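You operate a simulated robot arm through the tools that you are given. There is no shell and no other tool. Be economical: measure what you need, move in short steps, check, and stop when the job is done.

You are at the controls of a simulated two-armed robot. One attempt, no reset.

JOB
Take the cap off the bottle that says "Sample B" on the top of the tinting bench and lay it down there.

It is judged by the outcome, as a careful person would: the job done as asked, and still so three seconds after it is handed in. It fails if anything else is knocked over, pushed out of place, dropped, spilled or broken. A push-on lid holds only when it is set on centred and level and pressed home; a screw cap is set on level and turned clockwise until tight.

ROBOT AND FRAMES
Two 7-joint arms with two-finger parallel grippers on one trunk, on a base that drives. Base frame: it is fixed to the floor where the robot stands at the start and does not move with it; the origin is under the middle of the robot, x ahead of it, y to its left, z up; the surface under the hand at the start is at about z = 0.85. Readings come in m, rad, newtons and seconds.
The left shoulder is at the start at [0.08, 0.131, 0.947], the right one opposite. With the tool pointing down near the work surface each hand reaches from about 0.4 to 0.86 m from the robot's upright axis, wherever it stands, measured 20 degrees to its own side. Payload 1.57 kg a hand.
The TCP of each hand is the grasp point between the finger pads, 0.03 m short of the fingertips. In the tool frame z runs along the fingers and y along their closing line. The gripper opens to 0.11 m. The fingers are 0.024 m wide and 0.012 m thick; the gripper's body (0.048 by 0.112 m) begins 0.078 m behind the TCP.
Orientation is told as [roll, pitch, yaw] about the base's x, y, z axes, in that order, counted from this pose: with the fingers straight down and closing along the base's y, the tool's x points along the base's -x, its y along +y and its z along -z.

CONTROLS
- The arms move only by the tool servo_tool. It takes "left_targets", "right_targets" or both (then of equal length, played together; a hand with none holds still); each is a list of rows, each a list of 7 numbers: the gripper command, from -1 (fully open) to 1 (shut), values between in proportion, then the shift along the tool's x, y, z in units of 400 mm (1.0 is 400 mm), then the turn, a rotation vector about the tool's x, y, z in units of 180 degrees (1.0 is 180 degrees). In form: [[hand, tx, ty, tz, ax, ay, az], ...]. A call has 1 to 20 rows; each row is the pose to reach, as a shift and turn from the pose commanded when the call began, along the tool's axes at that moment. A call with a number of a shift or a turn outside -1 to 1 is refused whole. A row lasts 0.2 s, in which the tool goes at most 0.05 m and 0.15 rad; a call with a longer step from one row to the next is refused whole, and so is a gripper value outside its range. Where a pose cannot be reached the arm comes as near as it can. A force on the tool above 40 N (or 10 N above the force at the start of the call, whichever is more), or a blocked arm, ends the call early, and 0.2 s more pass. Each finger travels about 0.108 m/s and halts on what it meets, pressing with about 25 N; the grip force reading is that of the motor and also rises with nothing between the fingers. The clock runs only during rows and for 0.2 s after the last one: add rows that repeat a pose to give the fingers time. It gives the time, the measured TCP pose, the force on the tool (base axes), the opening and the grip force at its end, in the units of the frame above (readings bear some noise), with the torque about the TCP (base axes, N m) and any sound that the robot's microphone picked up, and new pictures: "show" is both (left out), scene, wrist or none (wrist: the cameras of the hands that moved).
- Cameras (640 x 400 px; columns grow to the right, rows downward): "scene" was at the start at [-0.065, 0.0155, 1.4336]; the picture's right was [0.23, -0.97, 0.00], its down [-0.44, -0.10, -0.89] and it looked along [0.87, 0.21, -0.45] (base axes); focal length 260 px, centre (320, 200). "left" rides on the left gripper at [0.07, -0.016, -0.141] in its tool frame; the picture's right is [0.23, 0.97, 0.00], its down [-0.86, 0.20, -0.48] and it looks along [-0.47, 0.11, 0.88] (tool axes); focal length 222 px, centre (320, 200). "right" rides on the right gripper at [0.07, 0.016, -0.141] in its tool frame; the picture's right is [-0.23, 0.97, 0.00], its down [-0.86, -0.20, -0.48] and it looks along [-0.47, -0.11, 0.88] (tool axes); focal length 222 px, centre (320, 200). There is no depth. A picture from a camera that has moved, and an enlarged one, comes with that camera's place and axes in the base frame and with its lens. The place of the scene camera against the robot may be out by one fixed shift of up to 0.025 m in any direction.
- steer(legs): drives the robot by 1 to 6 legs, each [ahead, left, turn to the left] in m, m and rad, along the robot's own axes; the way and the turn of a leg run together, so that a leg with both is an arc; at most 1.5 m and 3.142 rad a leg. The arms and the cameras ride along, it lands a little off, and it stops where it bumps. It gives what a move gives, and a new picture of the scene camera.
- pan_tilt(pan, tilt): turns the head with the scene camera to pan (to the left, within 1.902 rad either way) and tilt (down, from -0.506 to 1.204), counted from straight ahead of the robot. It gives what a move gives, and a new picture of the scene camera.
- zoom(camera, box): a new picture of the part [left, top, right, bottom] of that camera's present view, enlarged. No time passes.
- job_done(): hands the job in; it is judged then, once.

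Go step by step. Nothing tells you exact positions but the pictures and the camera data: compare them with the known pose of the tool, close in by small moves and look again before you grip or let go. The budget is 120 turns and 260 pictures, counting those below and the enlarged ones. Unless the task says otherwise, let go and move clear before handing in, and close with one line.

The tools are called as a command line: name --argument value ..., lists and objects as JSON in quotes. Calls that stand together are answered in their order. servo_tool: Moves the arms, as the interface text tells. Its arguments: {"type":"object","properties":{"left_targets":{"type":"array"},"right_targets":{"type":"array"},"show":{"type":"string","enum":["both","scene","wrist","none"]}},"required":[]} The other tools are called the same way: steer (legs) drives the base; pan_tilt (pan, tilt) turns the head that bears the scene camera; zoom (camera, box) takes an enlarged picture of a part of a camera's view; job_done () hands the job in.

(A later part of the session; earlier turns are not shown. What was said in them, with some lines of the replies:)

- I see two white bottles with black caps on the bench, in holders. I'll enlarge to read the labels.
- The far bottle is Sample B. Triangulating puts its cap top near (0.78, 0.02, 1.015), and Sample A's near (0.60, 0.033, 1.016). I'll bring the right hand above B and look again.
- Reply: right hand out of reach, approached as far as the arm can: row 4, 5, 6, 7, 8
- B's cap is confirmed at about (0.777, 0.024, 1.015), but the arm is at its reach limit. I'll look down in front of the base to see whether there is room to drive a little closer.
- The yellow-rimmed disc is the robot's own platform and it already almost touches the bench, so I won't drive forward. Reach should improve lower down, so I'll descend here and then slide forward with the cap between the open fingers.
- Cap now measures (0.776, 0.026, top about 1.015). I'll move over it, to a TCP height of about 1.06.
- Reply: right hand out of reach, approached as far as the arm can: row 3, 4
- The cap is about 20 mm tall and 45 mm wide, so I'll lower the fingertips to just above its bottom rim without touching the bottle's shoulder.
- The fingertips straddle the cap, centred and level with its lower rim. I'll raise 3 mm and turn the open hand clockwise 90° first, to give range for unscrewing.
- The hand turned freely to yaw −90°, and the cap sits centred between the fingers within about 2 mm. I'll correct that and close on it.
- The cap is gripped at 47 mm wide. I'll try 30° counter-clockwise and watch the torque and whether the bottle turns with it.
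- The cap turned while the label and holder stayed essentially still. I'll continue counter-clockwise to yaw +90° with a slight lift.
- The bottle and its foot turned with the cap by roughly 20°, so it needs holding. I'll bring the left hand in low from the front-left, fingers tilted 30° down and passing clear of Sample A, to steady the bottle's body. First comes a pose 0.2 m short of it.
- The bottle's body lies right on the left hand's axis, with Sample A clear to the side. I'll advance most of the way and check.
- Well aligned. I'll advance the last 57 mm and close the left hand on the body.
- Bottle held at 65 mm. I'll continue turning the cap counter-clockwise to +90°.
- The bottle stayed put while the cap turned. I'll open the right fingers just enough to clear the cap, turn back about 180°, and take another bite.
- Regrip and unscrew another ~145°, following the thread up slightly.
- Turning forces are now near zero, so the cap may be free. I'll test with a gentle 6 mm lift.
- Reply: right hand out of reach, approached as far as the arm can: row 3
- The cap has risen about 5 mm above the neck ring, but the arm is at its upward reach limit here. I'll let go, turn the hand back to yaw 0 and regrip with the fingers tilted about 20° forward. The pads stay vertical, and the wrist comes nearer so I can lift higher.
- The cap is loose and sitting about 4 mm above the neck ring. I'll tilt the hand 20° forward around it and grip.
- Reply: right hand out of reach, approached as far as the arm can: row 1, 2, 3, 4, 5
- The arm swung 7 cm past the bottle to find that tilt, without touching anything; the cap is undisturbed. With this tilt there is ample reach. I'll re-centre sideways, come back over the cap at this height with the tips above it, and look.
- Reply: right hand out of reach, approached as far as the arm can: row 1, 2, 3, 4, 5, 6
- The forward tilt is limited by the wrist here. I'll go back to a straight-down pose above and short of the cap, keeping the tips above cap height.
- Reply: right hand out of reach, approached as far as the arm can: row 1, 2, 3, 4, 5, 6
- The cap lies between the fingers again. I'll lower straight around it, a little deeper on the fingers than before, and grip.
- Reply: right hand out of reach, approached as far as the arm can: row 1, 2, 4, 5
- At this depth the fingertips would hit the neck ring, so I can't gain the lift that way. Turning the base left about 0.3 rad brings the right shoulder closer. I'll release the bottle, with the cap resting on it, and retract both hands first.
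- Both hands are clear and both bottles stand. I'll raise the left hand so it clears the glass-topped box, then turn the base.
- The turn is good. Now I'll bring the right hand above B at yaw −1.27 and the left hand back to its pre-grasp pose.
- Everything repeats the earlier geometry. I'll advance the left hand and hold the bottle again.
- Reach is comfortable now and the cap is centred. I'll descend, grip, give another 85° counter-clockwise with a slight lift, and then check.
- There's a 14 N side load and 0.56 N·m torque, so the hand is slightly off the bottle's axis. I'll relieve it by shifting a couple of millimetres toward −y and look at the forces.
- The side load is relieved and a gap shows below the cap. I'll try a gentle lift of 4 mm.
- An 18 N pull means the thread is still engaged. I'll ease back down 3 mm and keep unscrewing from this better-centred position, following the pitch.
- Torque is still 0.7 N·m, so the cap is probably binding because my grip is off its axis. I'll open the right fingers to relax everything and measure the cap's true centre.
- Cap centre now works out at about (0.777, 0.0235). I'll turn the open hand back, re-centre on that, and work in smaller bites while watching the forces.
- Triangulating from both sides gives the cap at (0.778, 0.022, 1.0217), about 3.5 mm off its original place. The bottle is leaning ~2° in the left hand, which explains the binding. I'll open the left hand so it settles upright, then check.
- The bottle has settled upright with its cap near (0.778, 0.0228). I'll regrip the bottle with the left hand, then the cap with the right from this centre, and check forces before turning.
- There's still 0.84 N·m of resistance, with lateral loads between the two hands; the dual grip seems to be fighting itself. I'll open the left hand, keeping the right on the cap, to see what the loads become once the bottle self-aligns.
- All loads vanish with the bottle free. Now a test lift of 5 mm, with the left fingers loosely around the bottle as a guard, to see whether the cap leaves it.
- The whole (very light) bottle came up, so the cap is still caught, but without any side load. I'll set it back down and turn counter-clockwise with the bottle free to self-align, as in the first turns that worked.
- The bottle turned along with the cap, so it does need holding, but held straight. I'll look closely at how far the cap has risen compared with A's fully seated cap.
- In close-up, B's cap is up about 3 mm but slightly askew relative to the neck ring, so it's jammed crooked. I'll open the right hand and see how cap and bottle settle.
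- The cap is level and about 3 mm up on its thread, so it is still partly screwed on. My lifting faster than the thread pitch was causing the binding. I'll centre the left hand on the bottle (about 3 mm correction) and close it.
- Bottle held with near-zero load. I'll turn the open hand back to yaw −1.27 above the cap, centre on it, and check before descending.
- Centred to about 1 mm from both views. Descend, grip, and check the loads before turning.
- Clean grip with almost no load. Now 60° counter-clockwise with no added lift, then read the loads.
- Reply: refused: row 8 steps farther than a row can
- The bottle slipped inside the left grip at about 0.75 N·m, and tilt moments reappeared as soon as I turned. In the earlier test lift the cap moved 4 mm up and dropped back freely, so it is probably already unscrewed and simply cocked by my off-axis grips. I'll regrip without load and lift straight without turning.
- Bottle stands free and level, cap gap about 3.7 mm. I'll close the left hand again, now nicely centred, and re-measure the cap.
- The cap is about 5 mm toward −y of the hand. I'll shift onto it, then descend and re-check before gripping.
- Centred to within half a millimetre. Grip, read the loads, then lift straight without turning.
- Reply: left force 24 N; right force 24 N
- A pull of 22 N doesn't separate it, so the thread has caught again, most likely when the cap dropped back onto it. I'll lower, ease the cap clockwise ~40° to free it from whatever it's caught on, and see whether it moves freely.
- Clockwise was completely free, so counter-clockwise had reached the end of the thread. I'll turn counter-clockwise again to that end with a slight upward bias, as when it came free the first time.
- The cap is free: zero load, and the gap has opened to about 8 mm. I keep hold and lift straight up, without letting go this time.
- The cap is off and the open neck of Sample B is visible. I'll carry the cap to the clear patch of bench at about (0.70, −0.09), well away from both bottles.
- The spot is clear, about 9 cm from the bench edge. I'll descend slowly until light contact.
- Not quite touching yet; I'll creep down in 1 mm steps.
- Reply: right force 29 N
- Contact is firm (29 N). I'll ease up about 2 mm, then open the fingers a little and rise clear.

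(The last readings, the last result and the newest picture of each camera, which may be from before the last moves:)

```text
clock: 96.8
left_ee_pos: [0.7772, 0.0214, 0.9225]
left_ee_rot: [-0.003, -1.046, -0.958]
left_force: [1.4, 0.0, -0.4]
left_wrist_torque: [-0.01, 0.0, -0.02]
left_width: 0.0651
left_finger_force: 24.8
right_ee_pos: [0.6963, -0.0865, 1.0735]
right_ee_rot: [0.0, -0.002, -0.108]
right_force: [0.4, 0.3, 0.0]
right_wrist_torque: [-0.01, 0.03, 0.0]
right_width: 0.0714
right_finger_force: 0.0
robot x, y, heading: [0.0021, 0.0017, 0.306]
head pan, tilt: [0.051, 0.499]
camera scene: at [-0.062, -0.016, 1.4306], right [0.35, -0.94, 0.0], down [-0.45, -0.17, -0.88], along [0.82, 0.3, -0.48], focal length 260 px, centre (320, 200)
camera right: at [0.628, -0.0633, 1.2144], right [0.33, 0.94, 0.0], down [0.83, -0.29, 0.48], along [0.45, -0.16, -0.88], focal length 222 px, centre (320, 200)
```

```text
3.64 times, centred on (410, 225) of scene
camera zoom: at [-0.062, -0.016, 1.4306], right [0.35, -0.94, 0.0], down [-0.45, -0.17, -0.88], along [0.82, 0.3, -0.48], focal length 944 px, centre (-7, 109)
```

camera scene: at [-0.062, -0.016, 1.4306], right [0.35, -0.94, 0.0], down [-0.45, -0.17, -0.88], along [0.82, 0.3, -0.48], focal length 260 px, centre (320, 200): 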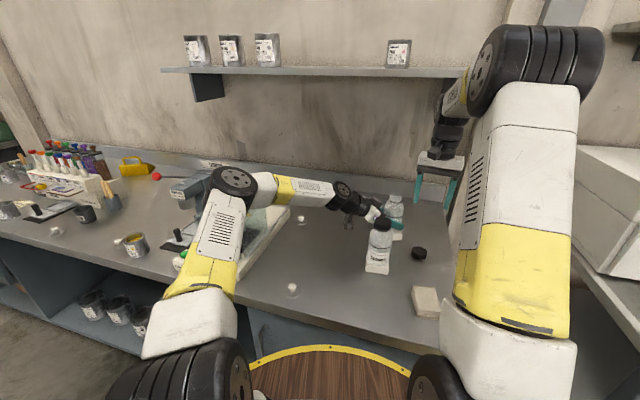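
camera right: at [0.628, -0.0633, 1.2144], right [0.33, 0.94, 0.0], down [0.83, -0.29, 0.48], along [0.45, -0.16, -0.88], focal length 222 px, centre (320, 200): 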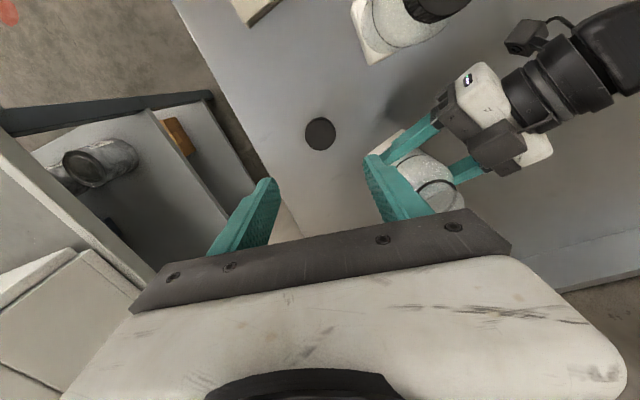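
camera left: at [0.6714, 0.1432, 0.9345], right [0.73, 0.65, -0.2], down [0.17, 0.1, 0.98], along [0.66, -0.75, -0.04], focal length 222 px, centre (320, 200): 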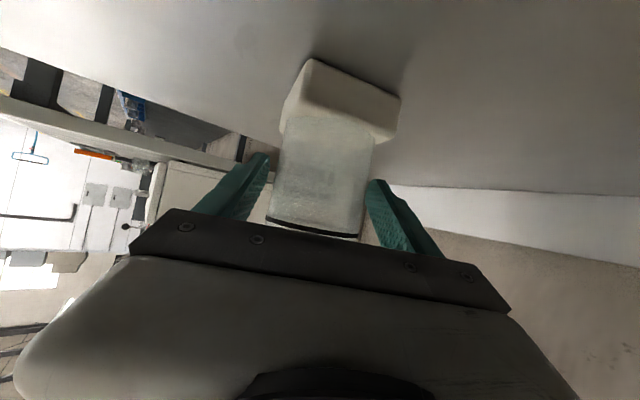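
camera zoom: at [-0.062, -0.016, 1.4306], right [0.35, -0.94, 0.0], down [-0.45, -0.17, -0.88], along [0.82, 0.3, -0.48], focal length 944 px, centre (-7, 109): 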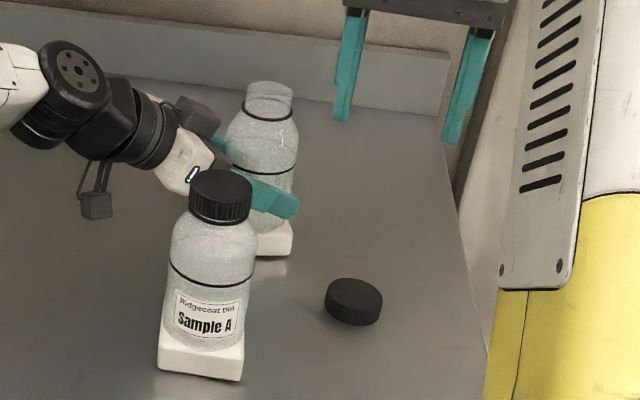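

The cap lies flat on the bench. Now I'll let go of the bottle and back the left hand out the way it came.

servo_tool --left_targets '[[0.1, 0, 0, 0, 0, 0, 0], [-0.3, 0, 0, 0, 0, 0, 0], [-0.8, 0, 0, 0, 0, 0, 0], [-0.8, 0, 0, 0, 0, 0, 0], [-0.8, 0, 0, -0.06, 0, 0, 0], [-0.8, 0, 0, -0.14, 0, 0, 0], [-0.8, 0, 0, -0.23, 0, 0, 0], [-0.8, 0, 0, -0.33, 0, 0, 0], [-0.8, 0, 0, -0.43, 0, 0, 0], [-0.8, 0, 0, -0.5, 0, 0, 0]]'

zoom --camera "scene" --box '[340, 170, 480, 280]'

```text
clock: 99.0
left_ee_pos: [0.6792, 0.1619, 1.0225]
left_ee_rot: [-0.001, -1.045, -0.958]
left_force: [-0.1, 0.4, 0.3]
left_wrist_torque: [0.0, -0.01, 0.0]
left_width: 0.0992
left_finger_force: 0.1
right_ee_pos: [0.6968, -0.0861, 1.0719]
right_ee_rot: [0.001, -0.002, -0.11]
right_force: [0.3, 0.5, -0.7]
right_wrist_torque: [0.03, -0.01, -0.02]
right_width: 0.0716
right_finger_force: 0.0
robot x, y, heading: [-0.0, 0.0019, 0.299]
head pan, tilt: [0.051, 0.499]
camera scene: at [-0.0621, -0.0161, 1.4306], right [0.35, -0.94, 0.0], down [-0.45, -0.17, -0.88], along [0.82, 0.3, -0.48], focal length 260 px, centre (320, 200)
camera left: at [0.5746, 0.281, 1.0328], right [0.73, 0.65, -0.2], down [0.17, 0.1, 0.98], along [0.66, -0.75, -0.04], focal length 222 px, centre (320, 200)
```

scene: 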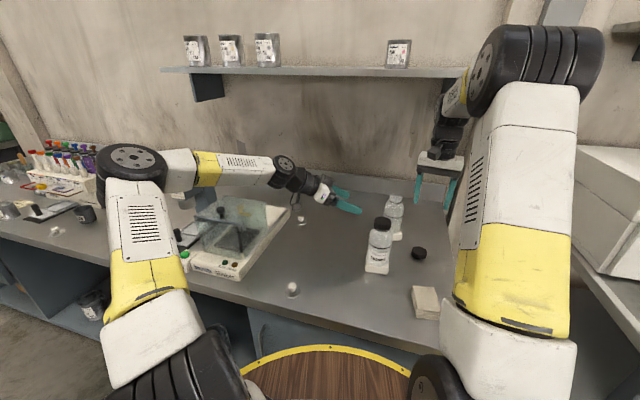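
left: 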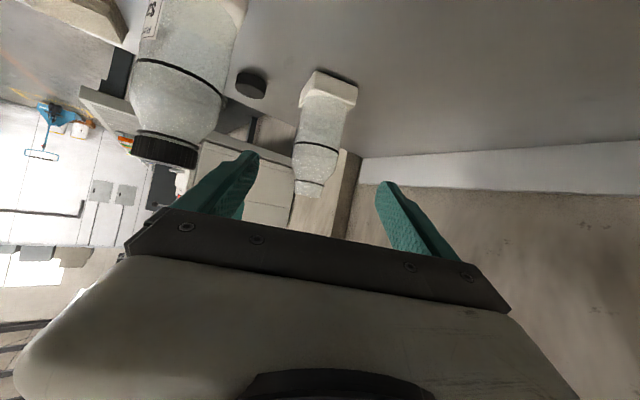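

```text
3.64 times, centred on (410, 225) of scene
camera zoom: at [-0.0621, -0.0161, 1.4306], right [0.35, -0.94, 0.0], down [-0.45, -0.17, -0.88], along [0.82, 0.3, -0.48], focal length 944 px, centre (-7, 109)
```

zoom: 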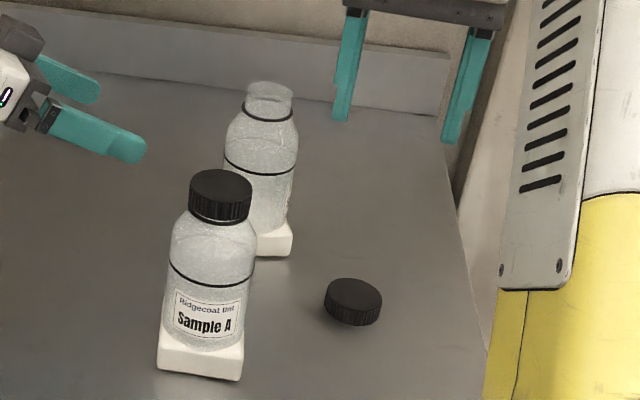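

Both bottles are standing, Sample B is open, its cap lies flat on the bench beside it, and both hands are clear and empty. I'm handing in.

job_done

```text
The job is handed in.
```

I took the cap off Sample B and laid it flat on the bench top beside it. The bottle is still standing but ended up just under a centimetre from where it started and turned from its original facing; nothing else was disturbed.
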